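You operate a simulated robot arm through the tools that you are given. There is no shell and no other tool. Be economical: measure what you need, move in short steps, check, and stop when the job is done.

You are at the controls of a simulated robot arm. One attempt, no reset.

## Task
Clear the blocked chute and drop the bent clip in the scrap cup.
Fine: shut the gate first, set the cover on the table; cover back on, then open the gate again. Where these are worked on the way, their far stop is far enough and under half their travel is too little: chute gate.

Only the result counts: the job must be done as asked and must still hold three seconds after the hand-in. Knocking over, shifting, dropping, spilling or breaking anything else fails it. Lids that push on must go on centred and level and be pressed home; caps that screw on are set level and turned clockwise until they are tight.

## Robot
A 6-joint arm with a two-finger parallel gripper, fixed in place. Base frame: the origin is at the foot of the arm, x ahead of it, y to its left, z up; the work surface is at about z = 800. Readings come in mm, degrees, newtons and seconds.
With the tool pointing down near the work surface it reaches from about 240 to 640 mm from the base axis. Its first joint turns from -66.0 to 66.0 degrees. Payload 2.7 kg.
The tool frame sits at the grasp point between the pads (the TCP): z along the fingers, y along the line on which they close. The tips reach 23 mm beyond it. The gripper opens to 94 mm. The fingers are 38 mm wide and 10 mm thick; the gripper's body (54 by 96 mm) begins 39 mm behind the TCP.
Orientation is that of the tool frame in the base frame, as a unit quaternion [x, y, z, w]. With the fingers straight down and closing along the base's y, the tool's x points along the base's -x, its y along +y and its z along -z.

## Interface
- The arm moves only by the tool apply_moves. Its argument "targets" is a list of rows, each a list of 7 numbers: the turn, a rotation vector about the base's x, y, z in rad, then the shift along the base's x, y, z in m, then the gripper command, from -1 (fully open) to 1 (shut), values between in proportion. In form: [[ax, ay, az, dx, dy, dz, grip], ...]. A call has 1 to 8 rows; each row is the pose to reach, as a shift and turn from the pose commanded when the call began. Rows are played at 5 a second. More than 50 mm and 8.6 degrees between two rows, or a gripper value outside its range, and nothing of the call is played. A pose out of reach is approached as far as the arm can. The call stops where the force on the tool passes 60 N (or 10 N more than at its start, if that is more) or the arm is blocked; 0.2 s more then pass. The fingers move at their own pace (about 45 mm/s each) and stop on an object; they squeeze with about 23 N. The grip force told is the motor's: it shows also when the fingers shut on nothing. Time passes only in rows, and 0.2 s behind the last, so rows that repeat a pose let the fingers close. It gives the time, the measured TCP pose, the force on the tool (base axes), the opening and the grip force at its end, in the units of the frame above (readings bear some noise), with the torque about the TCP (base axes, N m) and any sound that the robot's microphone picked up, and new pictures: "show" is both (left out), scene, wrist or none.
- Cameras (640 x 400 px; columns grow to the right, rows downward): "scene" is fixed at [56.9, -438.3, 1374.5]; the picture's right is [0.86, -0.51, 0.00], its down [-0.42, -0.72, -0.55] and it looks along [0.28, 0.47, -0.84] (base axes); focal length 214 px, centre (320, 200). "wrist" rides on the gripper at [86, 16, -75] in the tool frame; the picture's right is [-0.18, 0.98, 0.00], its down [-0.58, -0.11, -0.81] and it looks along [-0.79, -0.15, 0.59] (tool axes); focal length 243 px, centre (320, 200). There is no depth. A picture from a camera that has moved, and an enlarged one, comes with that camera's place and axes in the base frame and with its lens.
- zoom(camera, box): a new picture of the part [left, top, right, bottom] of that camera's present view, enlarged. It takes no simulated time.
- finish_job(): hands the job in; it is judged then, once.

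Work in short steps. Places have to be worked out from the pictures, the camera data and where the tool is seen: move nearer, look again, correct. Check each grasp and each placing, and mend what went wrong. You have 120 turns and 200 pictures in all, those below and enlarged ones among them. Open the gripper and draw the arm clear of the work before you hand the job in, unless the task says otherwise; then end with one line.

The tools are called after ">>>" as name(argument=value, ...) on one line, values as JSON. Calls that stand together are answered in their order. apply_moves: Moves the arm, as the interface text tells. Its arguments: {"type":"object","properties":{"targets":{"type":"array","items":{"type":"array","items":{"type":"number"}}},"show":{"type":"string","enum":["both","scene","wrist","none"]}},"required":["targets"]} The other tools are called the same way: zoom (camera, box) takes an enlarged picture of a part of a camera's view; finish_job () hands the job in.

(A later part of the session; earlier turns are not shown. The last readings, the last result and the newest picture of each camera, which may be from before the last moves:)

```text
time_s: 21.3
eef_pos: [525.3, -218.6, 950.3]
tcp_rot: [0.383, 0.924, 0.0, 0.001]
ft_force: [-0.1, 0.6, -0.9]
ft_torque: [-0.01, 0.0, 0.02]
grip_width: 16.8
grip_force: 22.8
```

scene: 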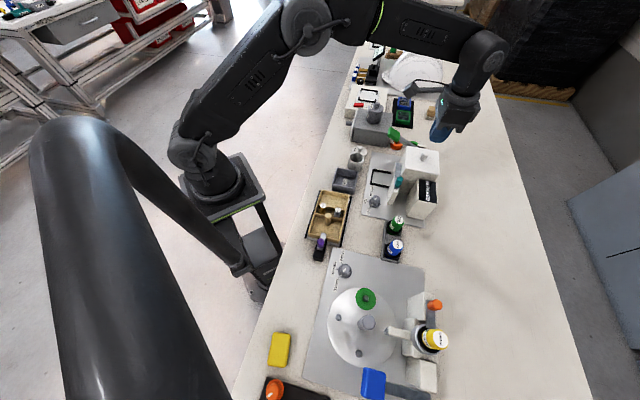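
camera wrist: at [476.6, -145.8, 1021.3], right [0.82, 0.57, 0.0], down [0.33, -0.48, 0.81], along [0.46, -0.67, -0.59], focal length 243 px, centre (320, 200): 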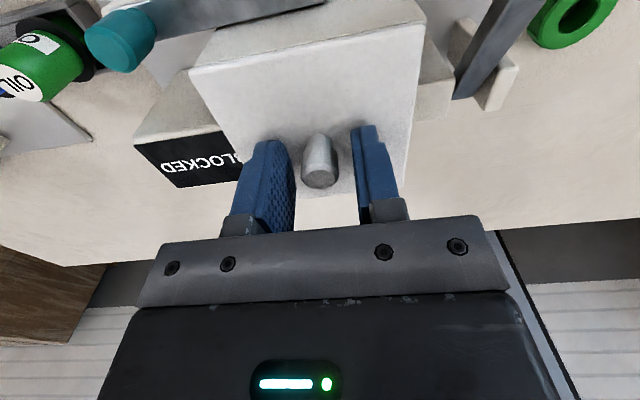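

Width still 16.8 and force is small. I continue the lift slowly and look.

>>> apply_moves(targets=[[0, 0, 0, 0, 0, 0.003, 1], [0, 0, 0, 0, 0, 0.006, 1], [0, 0, 0, 0, 0, 0.01, 1]], show="wrist")

>>> zoom(camera="wrist", box=[180, 0, 450, 220])

>>> zoom(camera="scene", box=[370, 120, 450, 220])

```text
time_s: 22.1
eef_pos: [526.9, -219.3, 960.3]
tcp_rot: [0.382, 0.924, 0.0, 0.003]
ft_force: [0.4, 0.3, -0.9]
ft_torque: [-0.02, 0.0, 0.0]
grip_width: 16.8
grip_force: 22.5
camera wrist: at [476.4, -145.8, 1034.8], right [0.82, 0.57, 0.0], down [0.33, -0.49, 0.81], along [0.46, -0.67, -0.59], focal length 243 px, centre (320, 200)
```

wrist: 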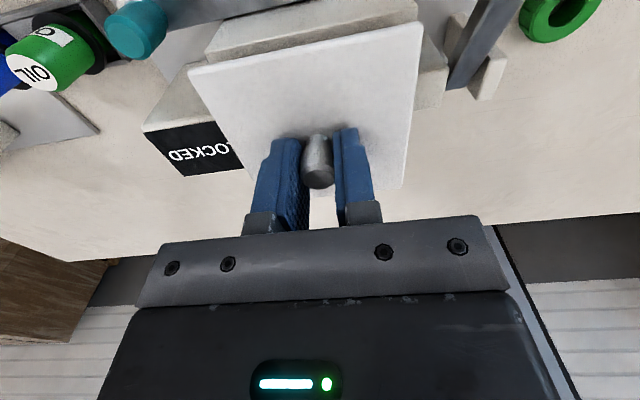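

```text
1.82 times, centred on (315, 110) of wrist
camera zoom: at [476.4, -145.8, 1034.8], right [0.82, 0.57, 0.0], down [0.33, -0.49, 0.81], along [0.46, -0.67, -0.59], focal length 441 px, centre (329, 364)
```

zoom: 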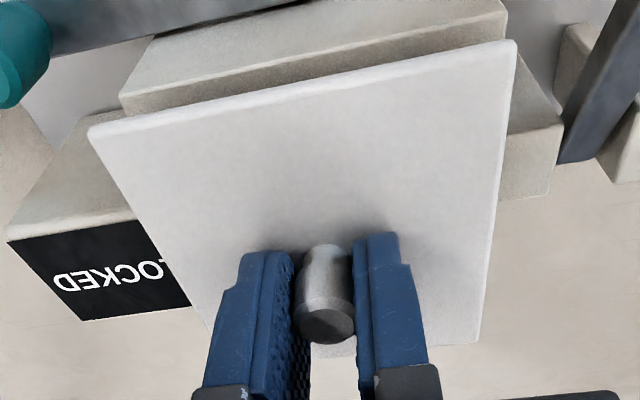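

```text
4.00 times, centred on (410, 170) of scene
camera zoom: at [56.9, -438.3, 1374.5], right [0.86, -0.51, 0.0], down [-0.42, -0.72, -0.55], along [0.28, 0.47, -0.84], focal length 858 px, centre (-40, 320)
```

zoom: 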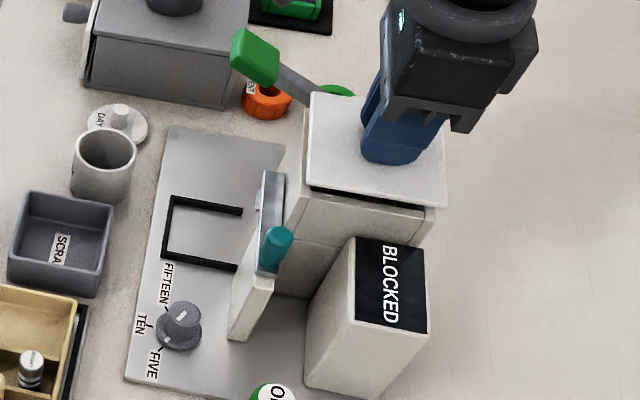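

The cover is coming up level. I lift it further and carry it over to the clear table patch near (475,-410).

>>> apply_moves(targets=[[0, 0, 0, 0, 0, 0.02, 1], [0, 0, 0, 0, 0, 0.04, 1], [0, 0, 0, -0.008, -0.03, 0.04, 1], [0, 0, 0, -0.018, -0.065, 0.04, 1], [0, 0, 0, -0.027, -0.1, 0.04, 1], [0, 0, 0, -0.036, -0.135, 0.04, 1], [0, 0, 0, -0.045, -0.165, 0.04, 1], [0, 0, 0, -0.052, -0.191, 0.04, 1]], show="both")

>>> zoom(camera="scene", box=[350, 120, 510, 270])

```text
time_s: 23.9
eef_pos: [474.9, -409.8, 999.8]
tcp_rot: [0.382, 0.924, 0.0, 0.002]
ft_force: [-0.6, -1.3, 0.2]
ft_torque: [0.02, 0.01, -0.01]
grip_width: 16.9
grip_force: 23.1
camera wrist: at [424.3, -337.8, 1074.4], right [0.82, 0.57, 0.0], down [0.33, -0.49, 0.81], along [0.46, -0.67, -0.59], focal length 243 px, centre (320, 200)
```

scene: 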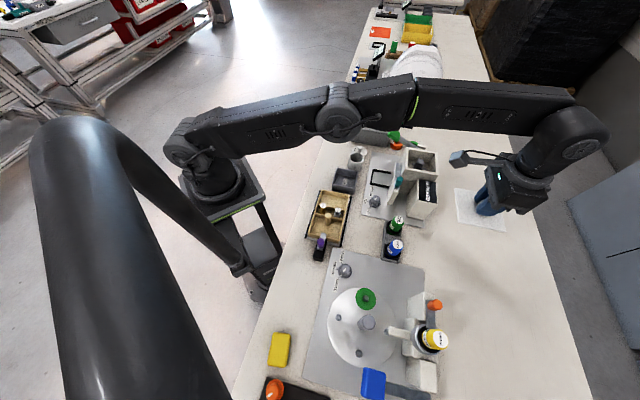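
wrist: 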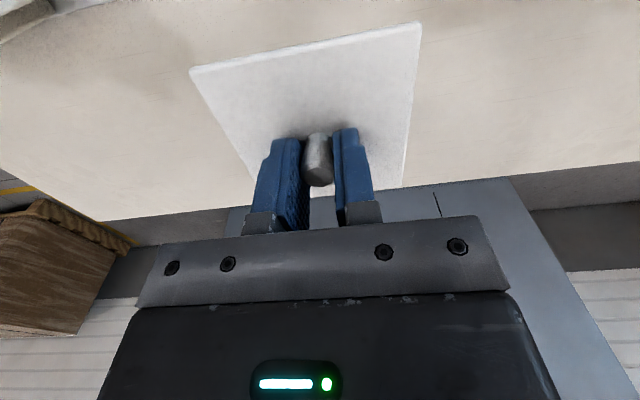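

```text
2.67 times, centred on (430, 195) of scene
camera zoom: at [56.9, -438.3, 1374.5], right [0.86, -0.51, 0.0], down [-0.42, -0.72, -0.55], along [0.28, 0.47, -0.84], focal length 572 px, centre (27, 213)
```

zoom: 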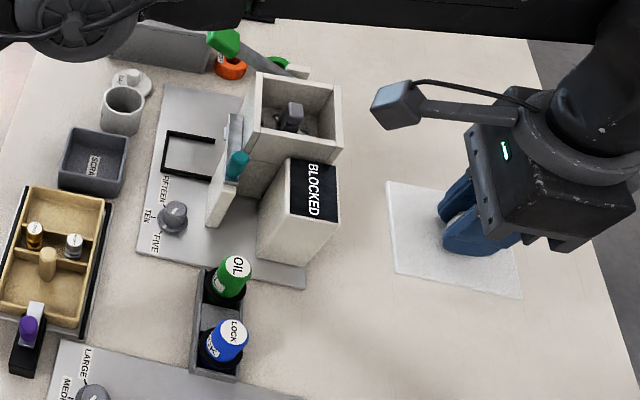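

The hopper is open and a grey clip is visible inside. I lower the cover to just above the table.

>>> apply_moves(targets=[[0, 0, 0, 0, 0, -0.04, 1], [0, 0, 0, 0, 0, -0.08, 1], [0, 0, 0, 0, 0, -0.12, 1], [0, 0, 0, 0, 0, -0.145, 1], [0, 0, 0, 0, 0, -0.155, 1]], show="scene")

>>> apply_moves(targets=[[0, 0, 0, 0, 0, -0.004, 1], [0, 0, 0, 0, 0, -0.008, 1], [0, 0, 0, 0, 0, -0.011, 1]], show="wrist")

```text
time_s: 25.1
eef_pos: [475.0, -410.3, 846.4]
tcp_rot: [0.382, 0.924, 0.0, 0.004]
ft_force: [1.3, -0.6, -0.5]
ft_torque: [-0.01, 0.02, 0.04]
grip_width: 16.9
grip_force: 22.8
```

scene: 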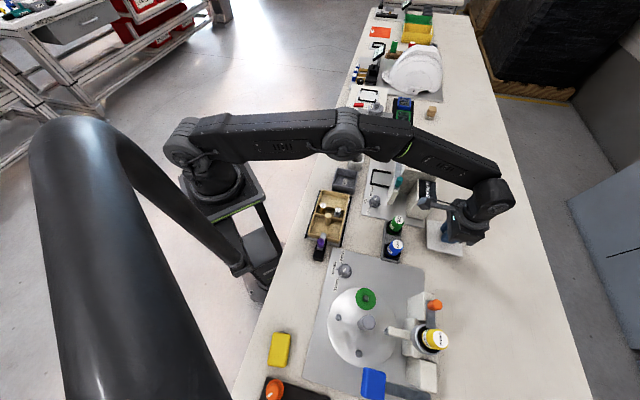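

```text
time_s: 25.9
eef_pos: [475.3, -410.5, 837.0]
tcp_rot: [0.382, 0.924, 0.0, 0.003]
ft_force: [-2.7, 3.3, 11.4]
ft_torque: [0.25, 0.5, -0.02]
grip_width: 16.4
grip_force: 23.0
camera wrist: at [425.0, -336.9, 910.6], right [0.82, 0.57, 0.0], down [0.33, -0.48, 0.81], along [0.46, -0.67, -0.59], focal length 243 px, centre (320, 200)
```

wrist: 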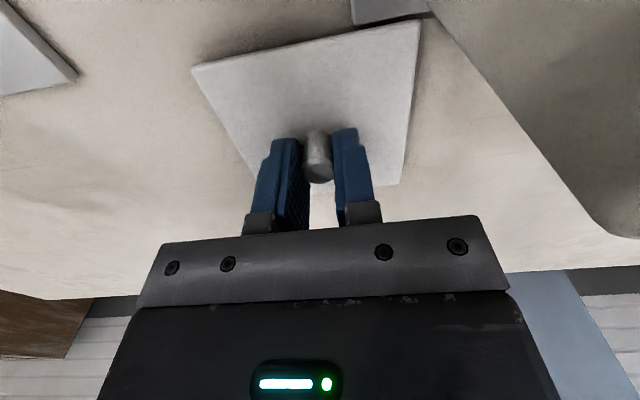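

Contact at z≈837 (11 N). I check that the cover rests flat and clear of the unit's base plate before releasing.

>>> zoom(camera="wrist", box=[180, 0, 450, 200])

>>> zoom(camera="scene", box=[390, 170, 510, 270])

```text
2.00 times, centred on (315, 100) of wrist
camera zoom: at [425.0, -336.9, 910.6], right [0.82, 0.57, 0.0], down [0.33, -0.48, 0.81], along [0.46, -0.67, -0.59], focal length 485 px, centre (330, 400)
```

zoom: 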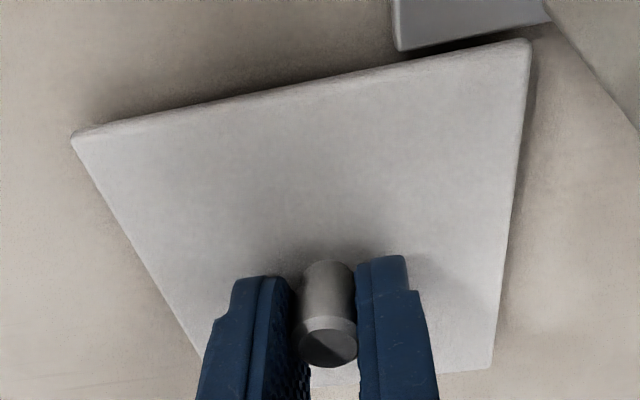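

```text
4.00 times, centred on (450, 220) of scene
camera zoom: at [56.7, -438.1, 1374.6], right [0.86, -0.51, 0.0], down [-0.42, -0.72, -0.55], along [0.28, 0.47, -0.84], focal length 858 px, centre (-200, 120)
```

zoom: 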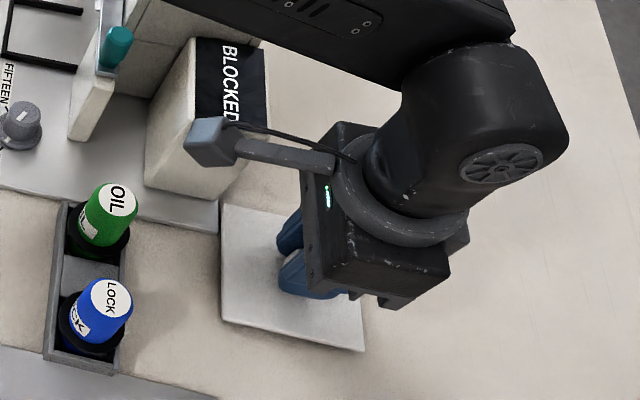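

The cover's edge is nearly touching the unit's base plate. I lift 12 mm, shift it (-25,-22) mm away, and lower again.

>>> apply_moves(targets=[[0, 0, 0, 0, 0, 0.012, 1], [0, 0, 0, -0.012, -0.011, 0.014, 1], [0, 0, 0, -0.025, -0.022, 0.014, 1], [0, 0, 0, -0.025, -0.022, 0.006, 1], [0, 0, 0, -0.025, -0.022, 0.002, 1], [0, 0, 0, -0.025, -0.022, 0.0, 1], [0, 0, 0, -0.025, -0.022, -0.002, 1]], show="both")

>>> zoom(camera="scene", box=[390, 170, 510, 270])

```text
time_s: 27.5
eef_pos: [451.0, -433.4, 834.4]
tcp_rot: [0.382, 0.924, -0.001, 0.006]
ft_force: [0.7, 1.0, 19.1]
ft_torque: [-0.14, 0.18, 0.01]
grip_width: 17.0
grip_force: 23.3
camera wrist: at [400.1, -359.5, 908.6], right [0.82, 0.57, 0.0], down [0.33, -0.48, 0.81], along [0.46, -0.67, -0.58], focal length 243 px, centre (320, 200)
```

scene: 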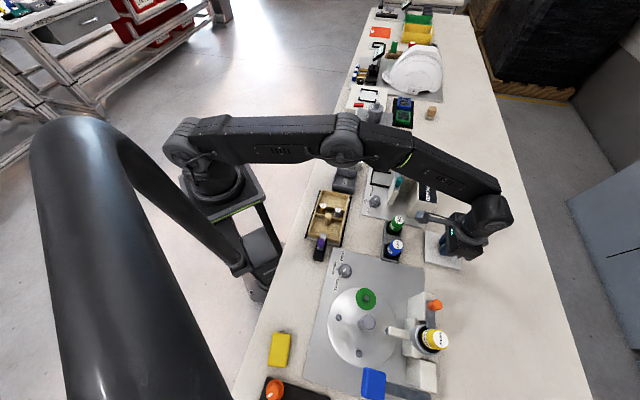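
wrist: 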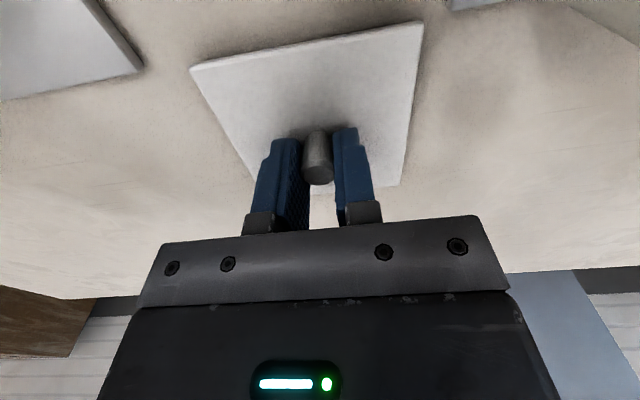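

```text
4.00 times, centred on (450, 220) of scene
camera zoom: at [56.7, -438.0, 1374.7], right [0.86, -0.51, 0.0], down [-0.42, -0.72, -0.55], along [0.28, 0.47, -0.84], focal length 858 px, centre (-200, 120)
```

zoom: 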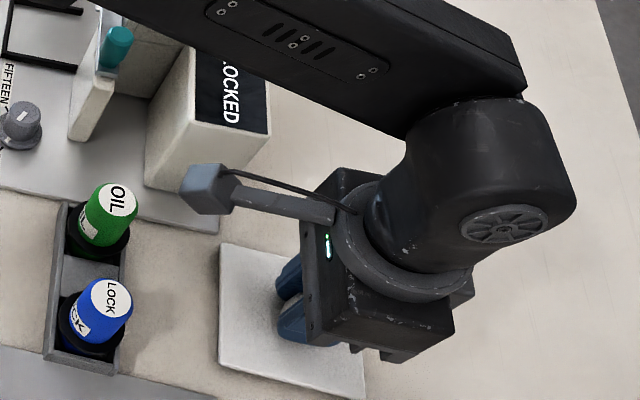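

Now it is clear on the table. I release (opening to ~40 mm) and rise.

>>> apply_moves(targets=[[0, 0, 0, 0, 0, 0.001, 0.15], [0, 0, 0, 0, 0, 0.001, 0.15], [0, 0, 0, 0, 0, 0.001, 0.15], [0, 0, 0, 0, 0, 0.03, 0.15], [0, 0, 0, 0, 0, 0.075, 0.15], [0, 0, 0, 0, 0, 0.12, 0.15], [0, 0, 0, 0, 0, 0.165, 0.15]], show="both")

>>> zoom(camera="scene", box=[390, 140, 470, 200])

```text
time_s: 29.1
eef_pos: [450.8, -432.4, 996.8]
tcp_rot: [0.382, 0.924, 0.001, 0.002]
ft_force: [-0.3, 0.1, 0.3]
ft_torque: [0.02, 0.03, 0.0]
grip_width: 39.8
grip_force: 0.1
camera wrist: at [399.6, -358.8, 1071.6], right [0.82, 0.57, 0.0], down [0.33, -0.49, 0.81], along [0.46, -0.67, -0.59], focal length 243 px, centre (320, 200)
```

scene: 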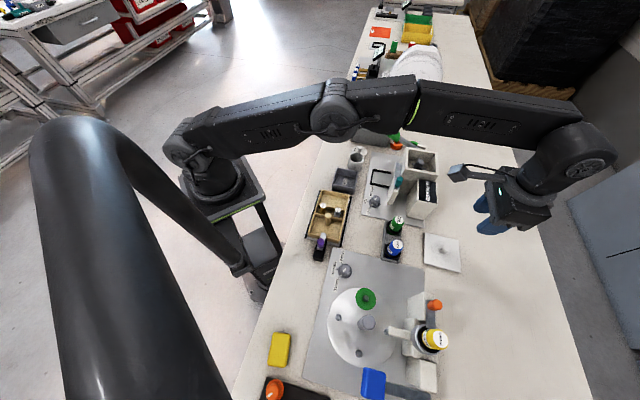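
wrist: 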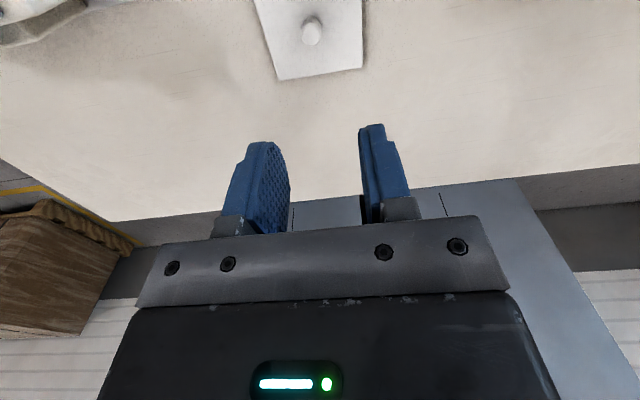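

```text
6.67 times, centred on (430, 170) of scene
camera zoom: at [56.9, -438.3, 1374.5], right [0.86, -0.51, 0.0], down [-0.42, -0.72, -0.55], along [0.28, 0.47, -0.84], focal length 1430 px, centre (-413, 400)
```

zoom: 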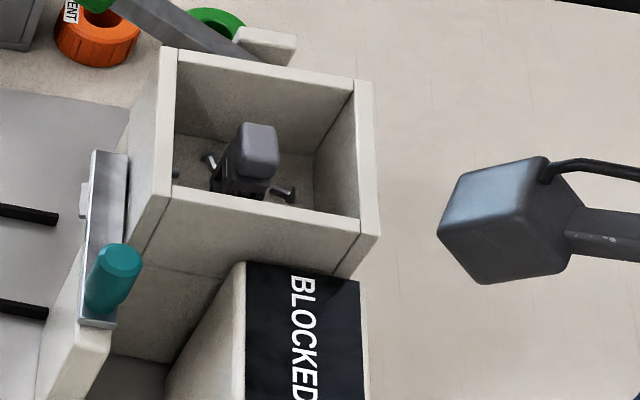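

The open hopper holds a grey upright piece with small metal bits. I move above it, tilting the tool so the wrist camera looks steeply in.

>>> apply_moves(targets=[[0.082, 0.057, 0, 0.011, 0.038, 0.01, 0.15], [0.164, 0.114, 0, 0.022, 0.077, 0.02, 0.15], [0.246, 0.171, 0, 0.033, 0.115, 0.025, 0.15], [0.328, 0.228, 0, 0.044, 0.153, 0.025, 0.15], [0.41, 0.285, 0, 0.055, 0.192, 0.025, 0.15], [0.492, 0.342, 0, 0.065, 0.23, 0.025, 0.15]], show="wrist")

>>> zoom(camera="wrist", box=[230, 50, 410, 200])

```text
time_s: 30.5
eef_pos: [504.4, -195.0, 1016.9]
tcp_rot: [0.367, 0.883, 0.16, -0.245]
ft_force: [0.2, -0.5, -0.1]
ft_torque: [-0.03, 0.01, 0.01]
grip_width: 39.6
grip_force: 0.1
out of reach, approached as far as the arm can: row 5, 6
camera wrist: at [485.6, -169.1, 1128.9], right [0.83, 0.56, 0.0], down [0.53, -0.78, 0.34], along [0.19, -0.28, -0.94], focal length 243 px, centre (320, 200)
```

wrist: 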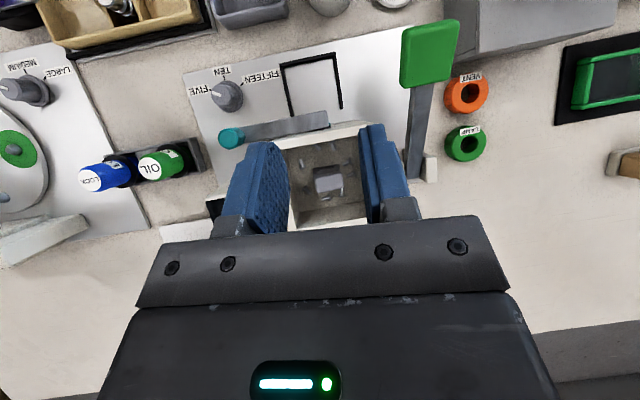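

```text
2.67 times, centred on (320, 125) of wrist
camera zoom: at [485.6, -169.1, 1128.9], right [0.83, 0.56, 0.0], down [0.53, -0.78, 0.34], along [0.19, -0.28, -0.94], focal length 647 px, centre (320, 400)
```

zoom: 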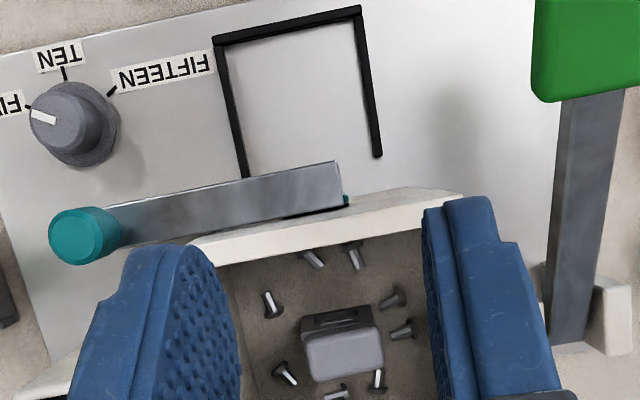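

I see a grey part among small loose screws. I open the gripper and zoom in on it.

>>> apply_moves(targets=[[0, 0, 0, 0, 0, 0, -1], [0, 0, 0, 0, 0, 0, -1], [0, 0, 0, 0, 0, 0, -1]], show="none")

>>> zoom(camera="wrist", box=[270, 125, 380, 235])

>>> zoom(camera="scene", box=[400, 145, 440, 180])

```text
time_s: 31.3
eef_pos: [504.8, -195.4, 1017.5]
tcp_rot: [0.366, 0.884, 0.158, -0.244]
ft_force: [0.2, -0.5, 0.0]
ft_torque: [-0.02, 0.01, -0.01]
grip_width: 93.9
grip_force: 0.1
```

```text
3.64 times, centred on (325, 180) of wrist
camera zoom: at [485.6, -169.3, 1128.6], right [0.83, 0.56, 0.0], down [0.53, -0.78, 0.34], along [0.19, -0.28, -0.94], focal length 882 px, centre (302, 273)
```

zoom: 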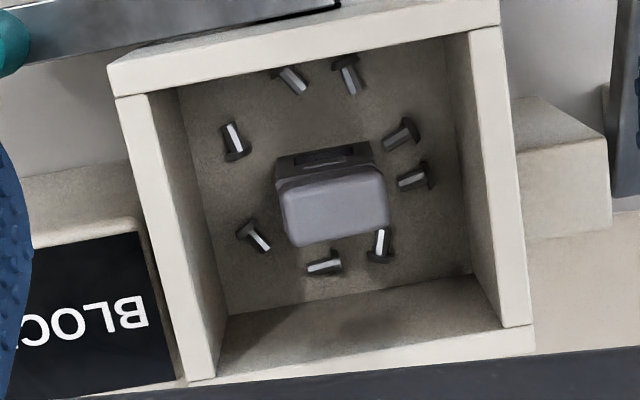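

```text
11.43 times, centred on (420, 162) of scene
camera zoom: at [56.9, -438.3, 1374.5], right [0.86, -0.51, 0.0], down [-0.42, -0.72, -0.55], along [0.28, 0.47, -0.84], focal length 2451 px, centre (-823, 629)
```

zoom: 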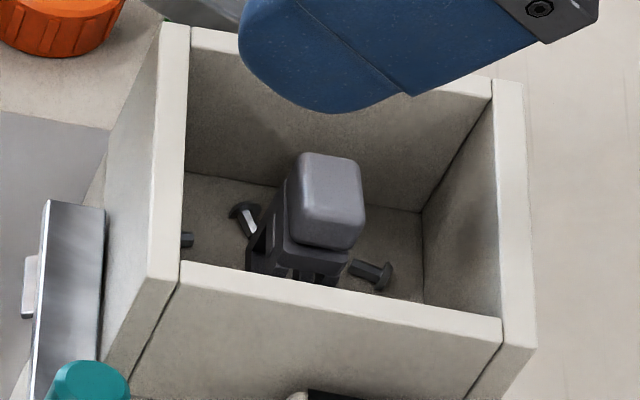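

The clip's grey top block is ~26×16 mm, centred near (527,-215), top ≈ 910, aligned with the box; screws lie on the floor around it. I level the tool over it and check.

>>> apply_moves(targets=[[-0.11, -0.076, 0, 0.005, -0.005, 0.0, 0], [-0.22, -0.153, 0, 0.01, -0.01, 0.0, 0], [-0.33, -0.229, 0, 0.015, -0.015, 0.0, 0], [-0.44, -0.306, 0, 0.018, -0.017, 0, 0], [-0.492, -0.342, 0, 0.02, -0.018, -0.01, 0]], show="wrist")

```text
time_s: 32.5
eef_pos: [523.2, -213.6, 1008.2]
tcp_rot: [0.383, 0.924, -0.001, 0.004]
ft_force: [0.2, -0.4, 0.1]
ft_torque: [-0.01, 0.0, 0.02]
grip_width: 46.7
grip_force: 0.0
camera wrist: at [472.9, -140.5, 1081.8], right [0.82, 0.57, 0.0], down [0.33, -0.48, 0.81], along [0.46, -0.67, -0.59], focal length 243 px, centre (320, 200)
```

wrist: 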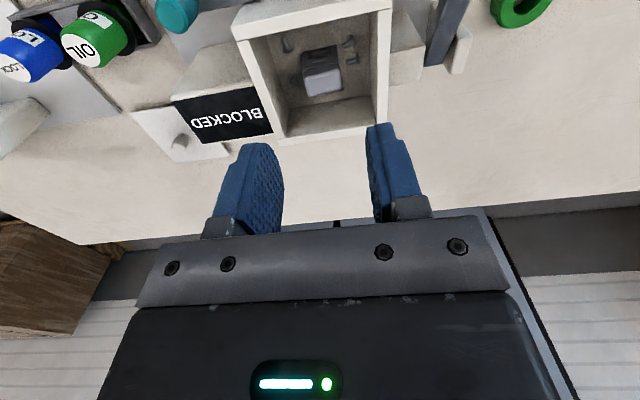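

I zoom in for a second measurement of the clip top.

>>> zoom(camera="wrist", box=[220, 0, 400, 160])

```text
2.50 times, centred on (310, 80) of wrist
camera zoom: at [472.9, -140.5, 1081.8], right [0.82, 0.57, 0.0], down [0.33, -0.48, 0.81], along [0.46, -0.67, -0.59], focal length 606 px, centre (345, 500)
```

zoom: 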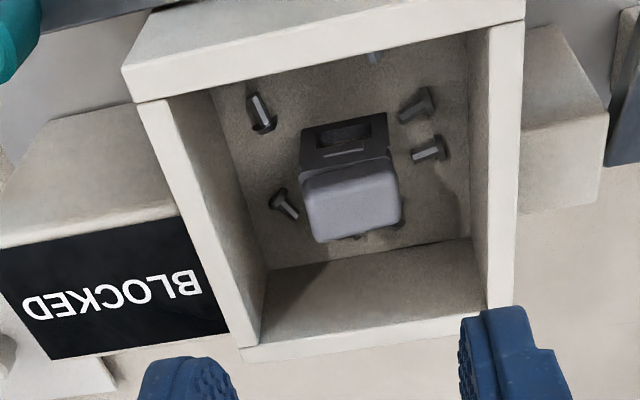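

Both views agree: clip top centre (527.5,-216), z ≈ 907. I descend between the walls to tip z ≈ 890, stopping first above to check.

>>> apply_moves(targets=[[0, 0, 0, 0.0043, -0.0024, -0.03, 0.05], [0, 0, 0, 0.0043, -0.0024, -0.055, 0.05], [0, 0, 0, 0.0043, -0.0024, -0.068, 0.05]], show="wrist")

>>> zoom(camera="wrist", box=[220, 40, 420, 220])

```text
time_s: 33.3
eef_pos: [527.9, -214.4, 939.3]
tcp_rot: [0.384, 0.924, 0.0, 0.002]
ft_force: [0.7, 0.2, 0.4]
ft_torque: [0.01, -0.02, -0.02]
grip_width: 44.4
grip_force: 0.0
camera wrist: at [477.0, -142.3, 1014.1], right [0.82, 0.57, 0.0], down [0.33, -0.49, 0.81], along [0.46, -0.67, -0.59], focal length 243 px, centre (320, 200)
```

wrist: 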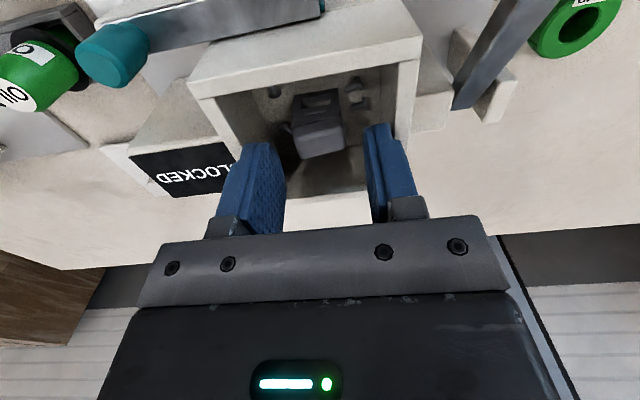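

```text
2.22 times, centred on (320, 130) of wrist
camera zoom: at [477.0, -142.3, 1014.1], right [0.82, 0.57, 0.0], down [0.33, -0.49, 0.81], along [0.46, -0.67, -0.59], focal length 539 px, centre (320, 356)
```

zoom: 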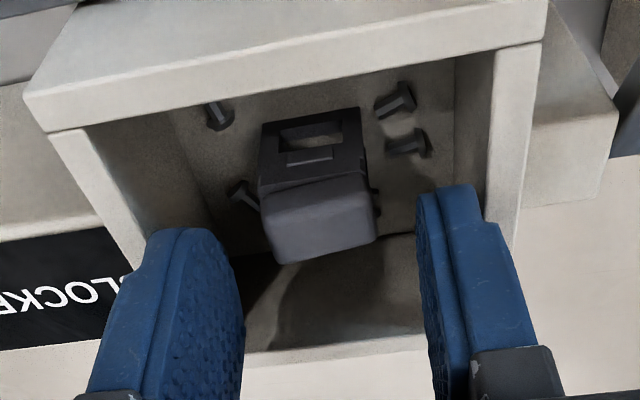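

Aligned within ~1.5 mm. I descend another 27 mm and close on the clip.

>>> apply_moves(targets=[[0, 0, 0, -0.0005, -0.0015, -0.013, 0.05], [0, 0, 0, -0.0005, -0.0015, -0.027, 0.05], [0, 0, 0, -0.0005, -0.0015, -0.027, 1], [0, 0, 0, -0.0005, -0.0015, -0.027, 1], [0, 0, 0, -0.0005, -0.0015, -0.027, 1], [0, 0, 0, -0.0005, -0.0015, -0.027, 1]], show="wrist")

>>> zoom(camera="wrist", box=[220, 40, 420, 220])

```text
time_s: 34.7
eef_pos: [526.2, -218.6, 912.5]
tcp_rot: [0.382, 0.924, -0.001, 0.002]
ft_force: [-0.5, 0.2, -0.8]
ft_torque: [0.01, -0.02, -0.02]
grip_width: 26.0
grip_force: 22.3
camera wrist: at [476.8, -144.0, 987.0], right [0.82, 0.57, 0.0], down [0.33, -0.49, 0.81], along [0.46, -0.67, -0.59], focal length 243 px, centre (320, 200)
```

wrist: 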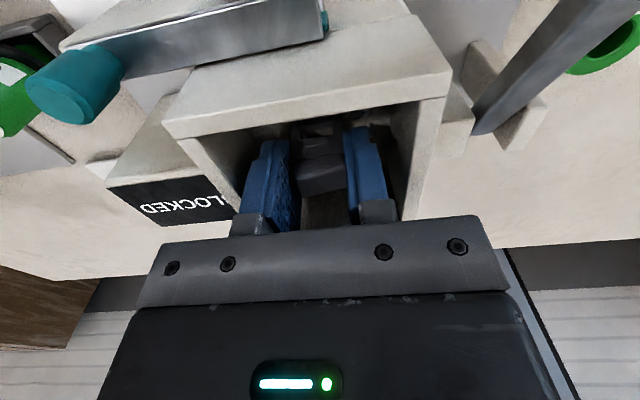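

```text
2.22 times, centred on (320, 130) of wrist
camera zoom: at [476.8, -144.0, 987.0], right [0.82, 0.57, 0.0], down [0.33, -0.49, 0.81], along [0.46, -0.67, -0.59], focal length 539 px, centre (320, 356)
```

zoom: 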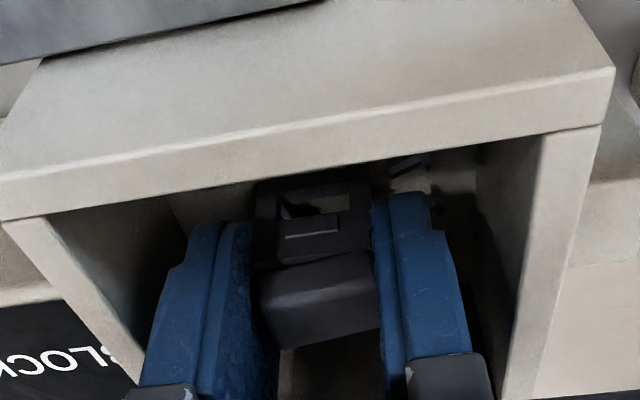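

Gripped at 26 mm, matching the clip's width. I lift slowly and watch.

>>> apply_moves(targets=[[0, 0, 0, 0, 0, 0.003, 1], [0, 0, 0, 0, 0, 0.008, 1], [0, 0, 0, 0, 0, 0.015, 1], [0, 0, 0, 0, 0, 0.025, 1], [0, 0, 0, 0, 0, 0.04, 1]], show="wrist")

>>> zoom(camera="wrist", box=[220, 40, 420, 220])

>>> zoom(camera="scene", box=[380, 120, 460, 190])

```text
time_s: 35.9
eef_pos: [526.7, -217.9, 952.4]
tcp_rot: [0.383, 0.924, 0.0, 0.002]
ft_force: [0.1, 0.0, 0.3]
ft_torque: [-0.03, 0.02, 0.01]
grip_width: 26.3
grip_force: 22.5
camera wrist: at [476.7, -144.1, 1027.1], right [0.82, 0.57, 0.0], down [0.33, -0.49, 0.81], along [0.46, -0.67, -0.59], focal length 243 px, centre (320, 200)
```

wrist: 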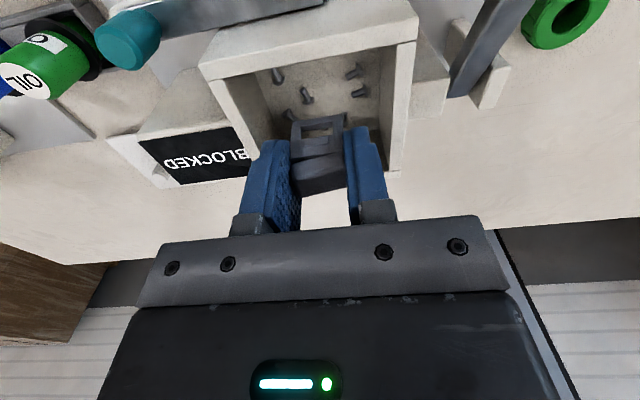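

```text
2.22 times, centred on (320, 130) of wrist
camera zoom: at [476.7, -144.1, 1027.1], right [0.82, 0.57, 0.0], down [0.33, -0.49, 0.81], along [0.46, -0.67, -0.59], focal length 539 px, centre (320, 356)
```

zoom: 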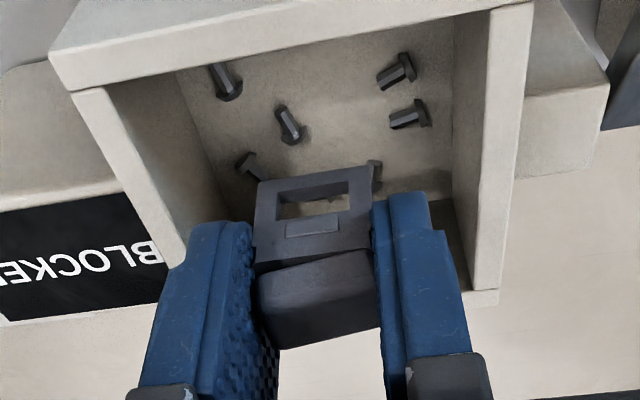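

```text
5.71 times, centred on (420, 155) of scene
camera zoom: at [56.9, -438.3, 1374.5], right [0.86, -0.51, 0.0], down [-0.42, -0.72, -0.55], along [0.28, 0.47, -0.84], focal length 1226 px, centre (-251, 457)
```

zoom: 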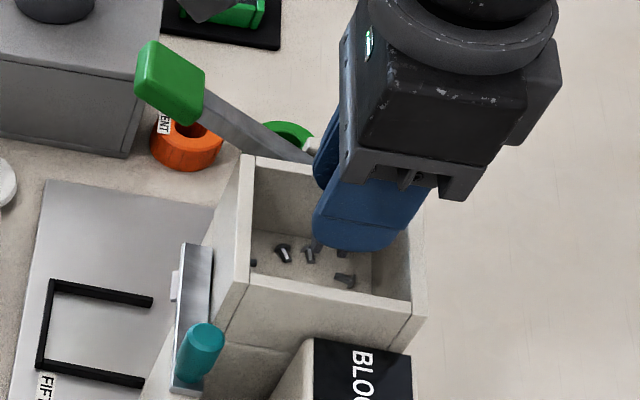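

The clip is out and held; screws remain inside. I raise it and carry it toward the SCRAP tray near (345,-103).

>>> apply_moves(targets=[[0, 0, 0, 0, 0, 0.035, 1], [0, 0, 0, 0, 0, 0.07, 1], [0, 0, 0, -0.035, 0.022, 0.075, 1], [0, 0, 0, -0.07, 0.044, 0.075, 1], [0, 0, 0, -0.105, 0.066, 0.075, 1], [0, 0, 0, -0.14, 0.088, 0.075, 1], [0, 0, 0, -0.182, 0.115, 0.075, 1]], show="both")

>>> zoom(camera="scene", box=[310, 140, 400, 210])

```text
time_s: 37.5
eef_pos: [344.6, -102.7, 1026.7]
tcp_rot: [0.383, 0.924, -0.001, 0.002]
ft_force: [0.9, -0.6, -0.5]
ft_torque: [0.02, -0.01, -0.01]
grip_width: 25.9
grip_force: 22.9
camera wrist: at [294.4, -28.6, 1101.4], right [0.83, 0.56, 0.0], down [0.33, -0.49, 0.81], along [0.46, -0.67, -0.59], focal length 243 px, centre (320, 200)
```

scene: 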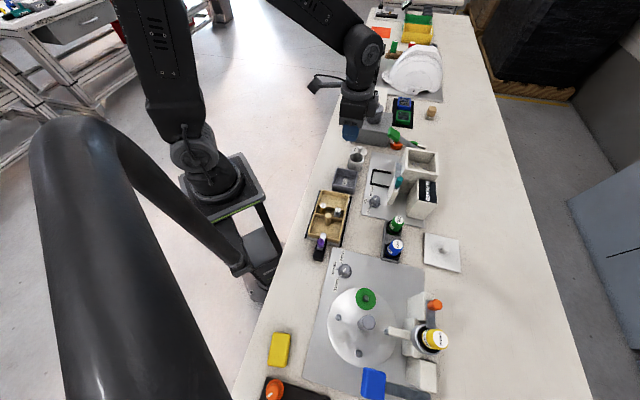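
wrist: 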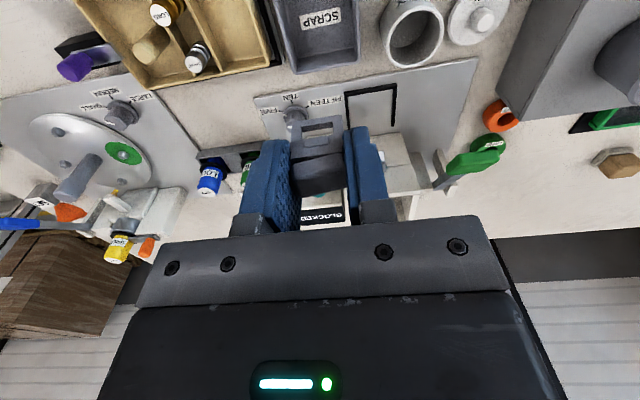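

```text
5.71 times, centred on (355, 175) of scene
camera zoom: at [56.9, -438.3, 1374.5], right [0.86, -0.51, 0.0], down [-0.42, -0.72, -0.55], along [0.28, 0.47, -0.84], focal length 1226 px, centre (120, 343)
```

zoom: 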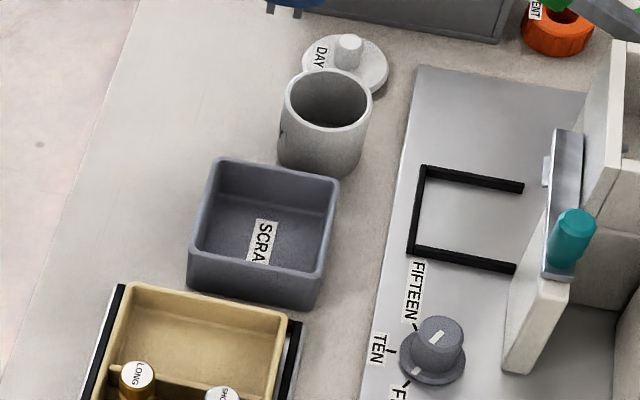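

Tray centre works out near (345,-106), rim ≈ 838. I lower to just above the rim and check alignment in the scene view.

>>> apply_moves(targets=[[0, 0, 0, 0, -0.003, -0.04, 1], [0, 0, 0, 0, -0.003, -0.08, 1], [0, 0, 0, 0, -0.003, -0.12, 1], [0, 0, 0, 0, -0.003, -0.14, 1]], show="wrist")

>>> zoom(camera="scene", box=[310, 140, 400, 210])

>>> zoom(camera="wrist", box=[220, 40, 420, 220])

```text
time_s: 38.5
eef_pos: [344.7, -107.0, 886.9]
tcp_rot: [0.383, 0.924, 0.0, 0.002]
ft_force: [0.4, -0.2, -0.9]
ft_torque: [0.02, -0.03, 0.0]
grip_width: 26.3
grip_force: 23.9
camera wrist: at [295.5, -32.7, 961.5], right [0.82, 0.57, 0.0], down [0.33, -0.49, 0.81], along [0.46, -0.67, -0.59], focal length 243 px, centre (320, 200)
```

wrist: 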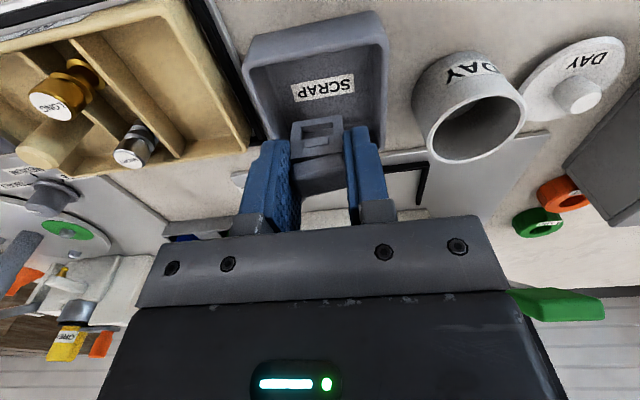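

```text
5.71 times, centred on (355, 175) of scene
camera zoom: at [56.9, -438.3, 1374.5], right [0.86, -0.51, 0.0], down [-0.42, -0.72, -0.55], along [0.28, 0.47, -0.84], focal length 1226 px, centre (120, 343)
```

zoom: 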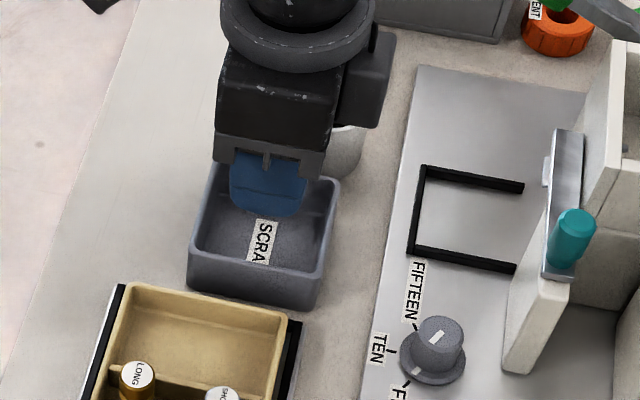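

```text
2.22 times, centred on (320, 130) of wrist
camera zoom: at [295.5, -32.7, 961.5], right [0.82, 0.57, 0.0], down [0.33, -0.49, 0.81], along [0.46, -0.67, -0.59], focal length 539 px, centre (320, 356)
```

zoom: 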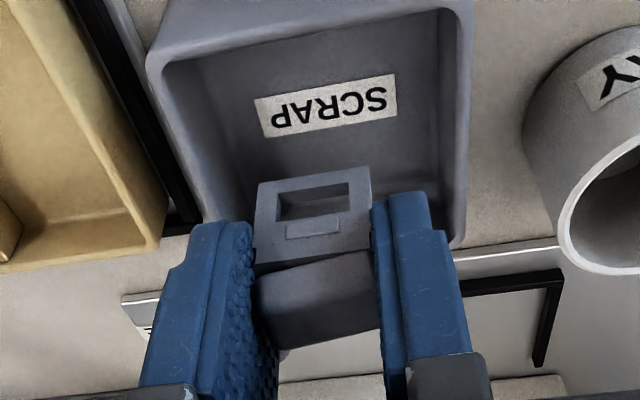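

Rim corners give the tray centre at about (347,-103). I nudge (+2,+3.5) mm and lower the clip into the tray.

>>> apply_moves(targets=[[0, 0, 0, 0.002, 0.0035, -0.012, 1], [0, 0, 0, 0.002, 0.0035, -0.024, 1], [0, 0, 0, 0.002, 0.0035, -0.032, 1], [0, 0, 0, 0.002, 0.0035, -0.036, 1]], show="wrist")

>>> zoom(camera="wrist", box=[220, 40, 420, 220])

>>> zoom(camera="scene", box=[310, 140, 400, 210])

```text
time_s: 39.5
eef_pos: [347.7, -102.3, 851.4]
tcp_rot: [0.383, 0.924, 0.0, 0.003]
ft_force: [0.2, -0.2, 0.0]
ft_torque: [0.0, -0.02, -0.02]
grip_width: 25.9
grip_force: 23.1
camera wrist: at [297.0, -28.9, 925.9], right [0.82, 0.57, 0.0], down [0.33, -0.49, 0.81], along [0.46, -0.67, -0.59], focal length 243 px, centre (320, 200)
```

wrist: 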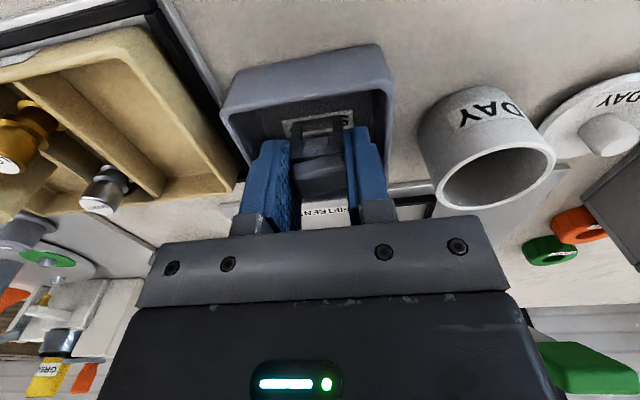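

```text
2.22 times, centred on (320, 130) of wrist
camera zoom: at [297.0, -28.9, 925.9], right [0.82, 0.57, 0.0], down [0.33, -0.49, 0.81], along [0.46, -0.67, -0.59], focal length 539 px, centre (320, 356)
```

zoom: 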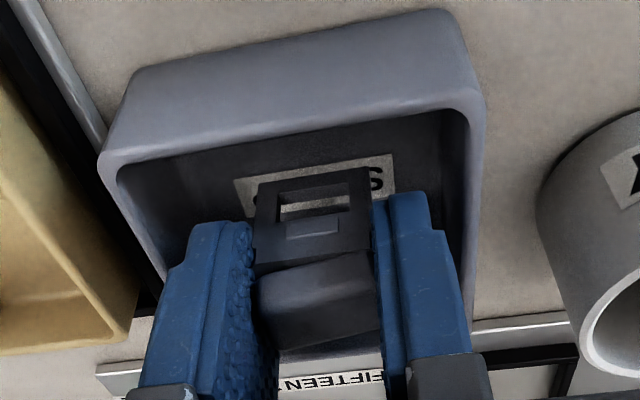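

```text
5.71 times, centred on (355, 175) of scene
camera zoom: at [56.9, -438.3, 1374.5], right [0.86, -0.51, 0.0], down [-0.42, -0.72, -0.55], along [0.28, 0.47, -0.84], focal length 1226 px, centre (120, 343)
```

zoom: 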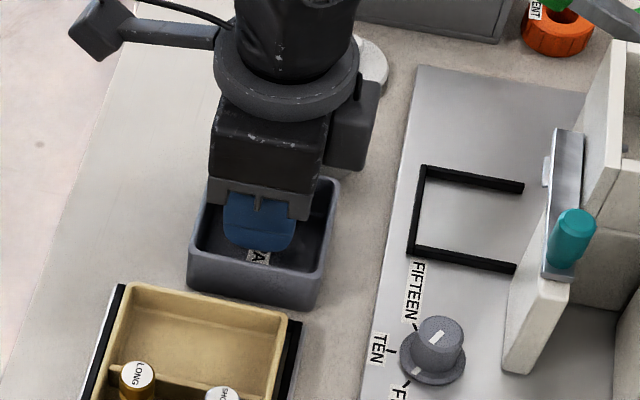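

The clip is inside the tray, a little toward the right wall. I shift 3 mm back and lower until light contact.

>>> apply_moves(targets=[[0, 0, 0, -0.002, -0.002, -0.002, 1], [0, 0, 0, -0.002, -0.002, -0.004, 1], [0, 0, 0, -0.002, -0.002, -0.006, 1], [0, 0, 0, -0.002, -0.002, -0.008, 1]], show="none")

```text
time_s: 40.5
eef_pos: [346.8, -105.0, 843.3]
tcp_rot: [0.383, 0.924, 0.0, 0.002]
ft_force: [-0.4, 0.3, -0.4]
ft_torque: [0.02, 0.01, -0.01]
grip_width: 25.8
grip_force: 23.1
```

No contact yet at 843; the clip bottom should be a few mm from the floor. I go 3 mm lower, release gently by a small opening, and rise.

>>> apply_moves(targets=[[0, 0, 0, 0, 0, -0.0015, 1], [0, 0, 0, 0, 0, -0.003, 1], [0, 0, 0, 0, 0, -0.003, 1]], show="none")

>>> apply_moves(targets=[[0, 0, 0, 0, 0, 0, 0.32], [0, 0, 0, 0, 0, 0, 0.32], [0, 0, 0, 0, 0, 0, 0.32], [0, 0, 0, 0, 0, 0.03, 0.32], [0, 0, 0, 0, 0, 0.07, 0.32], [0, 0, 0, 0, 0, 0.11, 0.32], [0, 0, 0, 0, 0, 0.15, 0.32]], show="both")

>>> zoom(camera="scene", box=[310, 140, 400, 210])

```text
time_s: 41.3
eef_pos: [346.5, -102.8, 841.7]
tcp_rot: [0.383, 0.924, 0.0, 0.003]
ft_force: [-0.3, 1.1, 4.2]
ft_torque: [0.03, 0.06, -0.05]
grip_width: 25.8
grip_force: 23.1
```

```text
time_s: 42.9
eef_pos: [346.7, -103.3, 990.5]
tcp_rot: [0.383, 0.924, 0.0, 0.002]
ft_force: [0.3, 0.4, -0.3]
ft_torque: [0.03, 0.02, -0.01]
grip_width: 32.0
grip_force: 0.1
camera wrist: at [295.4, -30.3, 1064.8], right [0.82, 0.57, 0.0], down [0.33, -0.49, 0.81], along [0.46, -0.67, -0.59], focal length 243 px, centre (320, 200)
```

scene: 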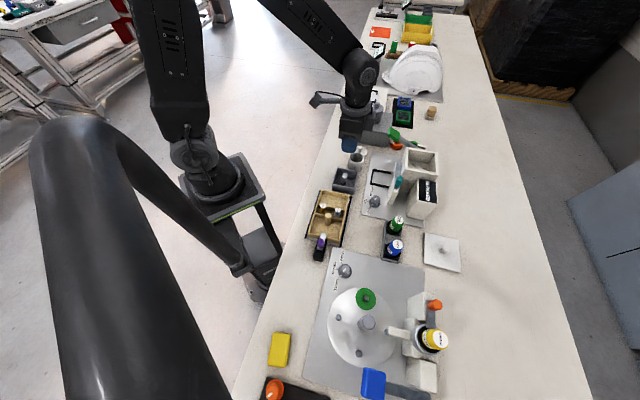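
wrist: 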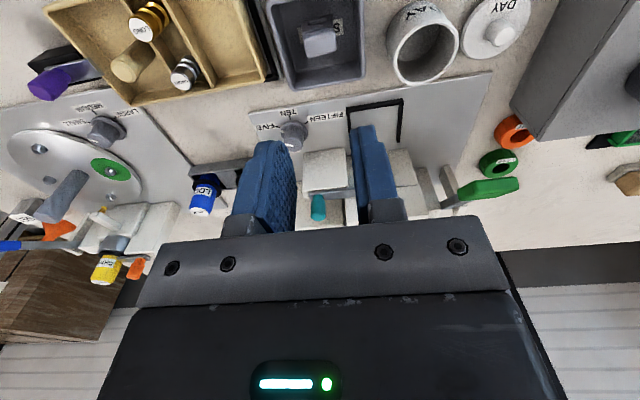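

```text
5.71 times, centred on (355, 175) of scene
camera zoom: at [56.9, -438.3, 1374.5], right [0.86, -0.51, 0.0], down [-0.42, -0.72, -0.55], along [0.28, 0.47, -0.84], focal length 1226 px, centre (120, 343)
```

zoom: 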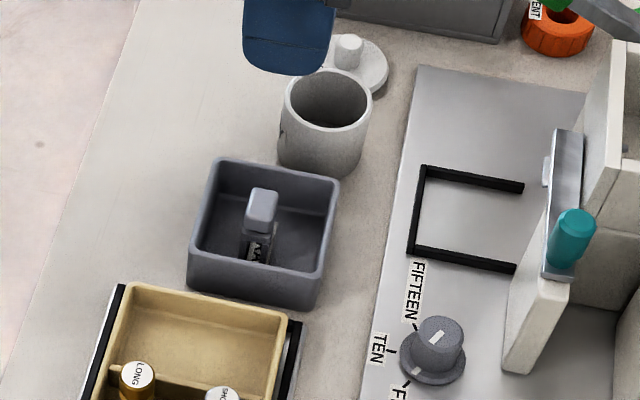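

The clip stands in the SCRAP tray. Next I go back over the cover at (451,-433).

>>> apply_moves(targets=[[0, 0, 0, 0.013, -0.041, 0.01, 0.15], [0, 0, 0, 0.026, -0.082, 0.015, 0.15], [0, 0, 0, 0.039, -0.123, 0.015, 0.15], [0, 0, 0, 0.052, -0.165, 0.015, 0.15], [0, 0, 0, 0.065, -0.206, 0.015, 0.15], [0, 0, 0, 0.078, -0.247, 0.015, 0.15], [0, 0, 0, 0.091, -0.288, 0.01, 0.15], [0, 0, 0, 0.104, -0.33, -0.01, 0.15]], show="none")

>>> apply_moves(targets=[[0, 0, 0, 0, 0, -0.04, 0.15], [0, 0, 0, 0, 0, -0.08, 0.15], [0, 0, 0, 0, 0, -0.105, 0.15]], show="wrist")

>>> zoom(camera="wrist", box=[200, 20, 440, 200])

```text
time_s: 44.7
eef_pos: [449.1, -435.1, 981.0]
tcp_rot: [0.383, 0.924, 0.0, 0.002]
ft_force: [0.1, 0.5, 0.2]
ft_torque: [0.02, -0.04, 0.01]
grip_width: 40.0
grip_force: 0.1
```

```text
time_s: 45.5
eef_pos: [449.5, -434.4, 875.4]
tcp_rot: [0.382, 0.924, -0.001, 0.002]
ft_force: [-0.4, 0.1, -1.0]
ft_torque: [0.01, 0.0, 0.0]
grip_width: 40.1
grip_force: 0.0
camera wrist: at [399.6, -361.0, 949.4], right [0.82, 0.57, 0.0], down [0.33, -0.49, 0.81], along [0.46, -0.67, -0.59], focal length 243 px, centre (320, 200)
```

wrist: 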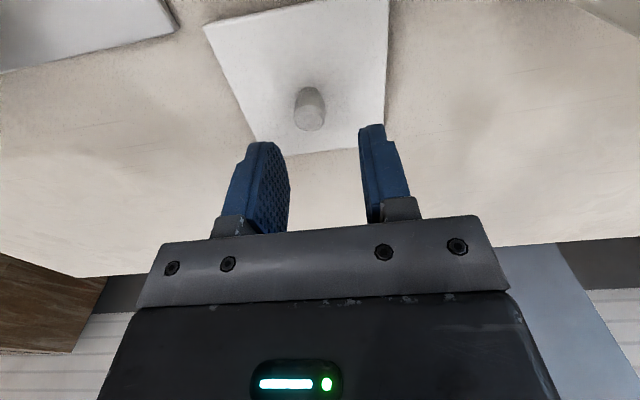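

```text
2.22 times, centred on (320, 110) of wrist
camera zoom: at [399.6, -361.0, 949.4], right [0.82, 0.57, 0.0], down [0.33, -0.49, 0.81], along [0.46, -0.67, -0.59], focal length 539 px, centre (320, 400)
```

zoom: 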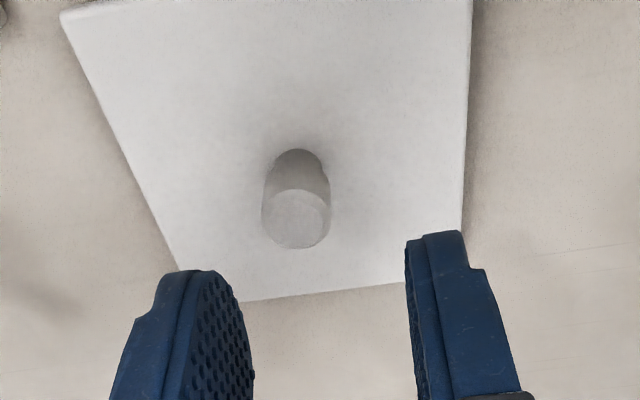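

The knob is slightly toward -y' (about 4 mm). I shift, lower to knob height, and check before closing.

>>> apply_moves(targets=[[0, 0, 0, -0.0025, -0.0025, -0.015, 0.15], [0, 0, 0, -0.0025, -0.0025, -0.028, 0.15], [0, 0, 0, -0.0025, -0.0025, -0.036, 0.15]], show="wrist")

>>> zoom(camera="wrist", box=[220, 70, 420, 220])

```text
time_s: 46.3
eef_pos: [445.7, -436.4, 839.0]
tcp_rot: [0.382, 0.924, 0.0, 0.002]
ft_force: [-0.5, -0.6, -0.7]
ft_torque: [0.0, 0.05, 0.03]
grip_width: 39.8
grip_force: 0.1
camera wrist: at [396.5, -363.5, 914.0], right [0.82, 0.57, 0.0], down [0.33, -0.49, 0.81], along [0.46, -0.67, -0.59], focal length 243 px, centre (320, 200)
```

wrist: 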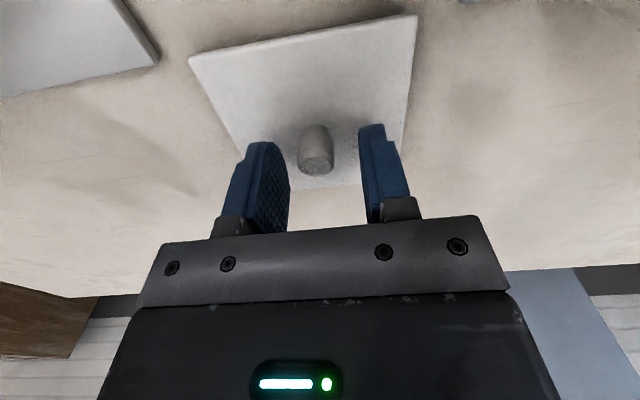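

```text
2.67 times, centred on (320, 145) of wrist
camera zoom: at [396.5, -363.5, 914.0], right [0.82, 0.57, 0.0], down [0.33, -0.49, 0.81], along [0.46, -0.67, -0.59], focal length 647 px, centre (320, 347)
```

zoom: 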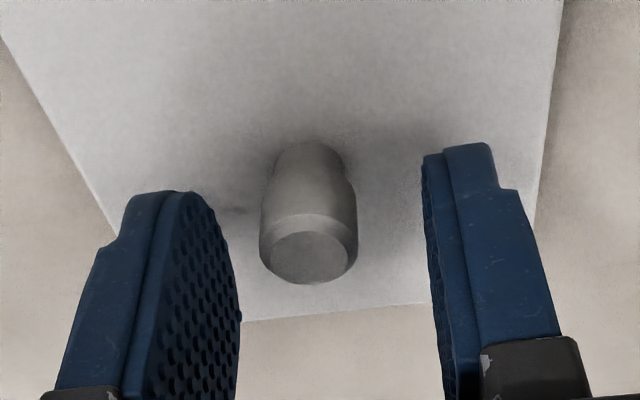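

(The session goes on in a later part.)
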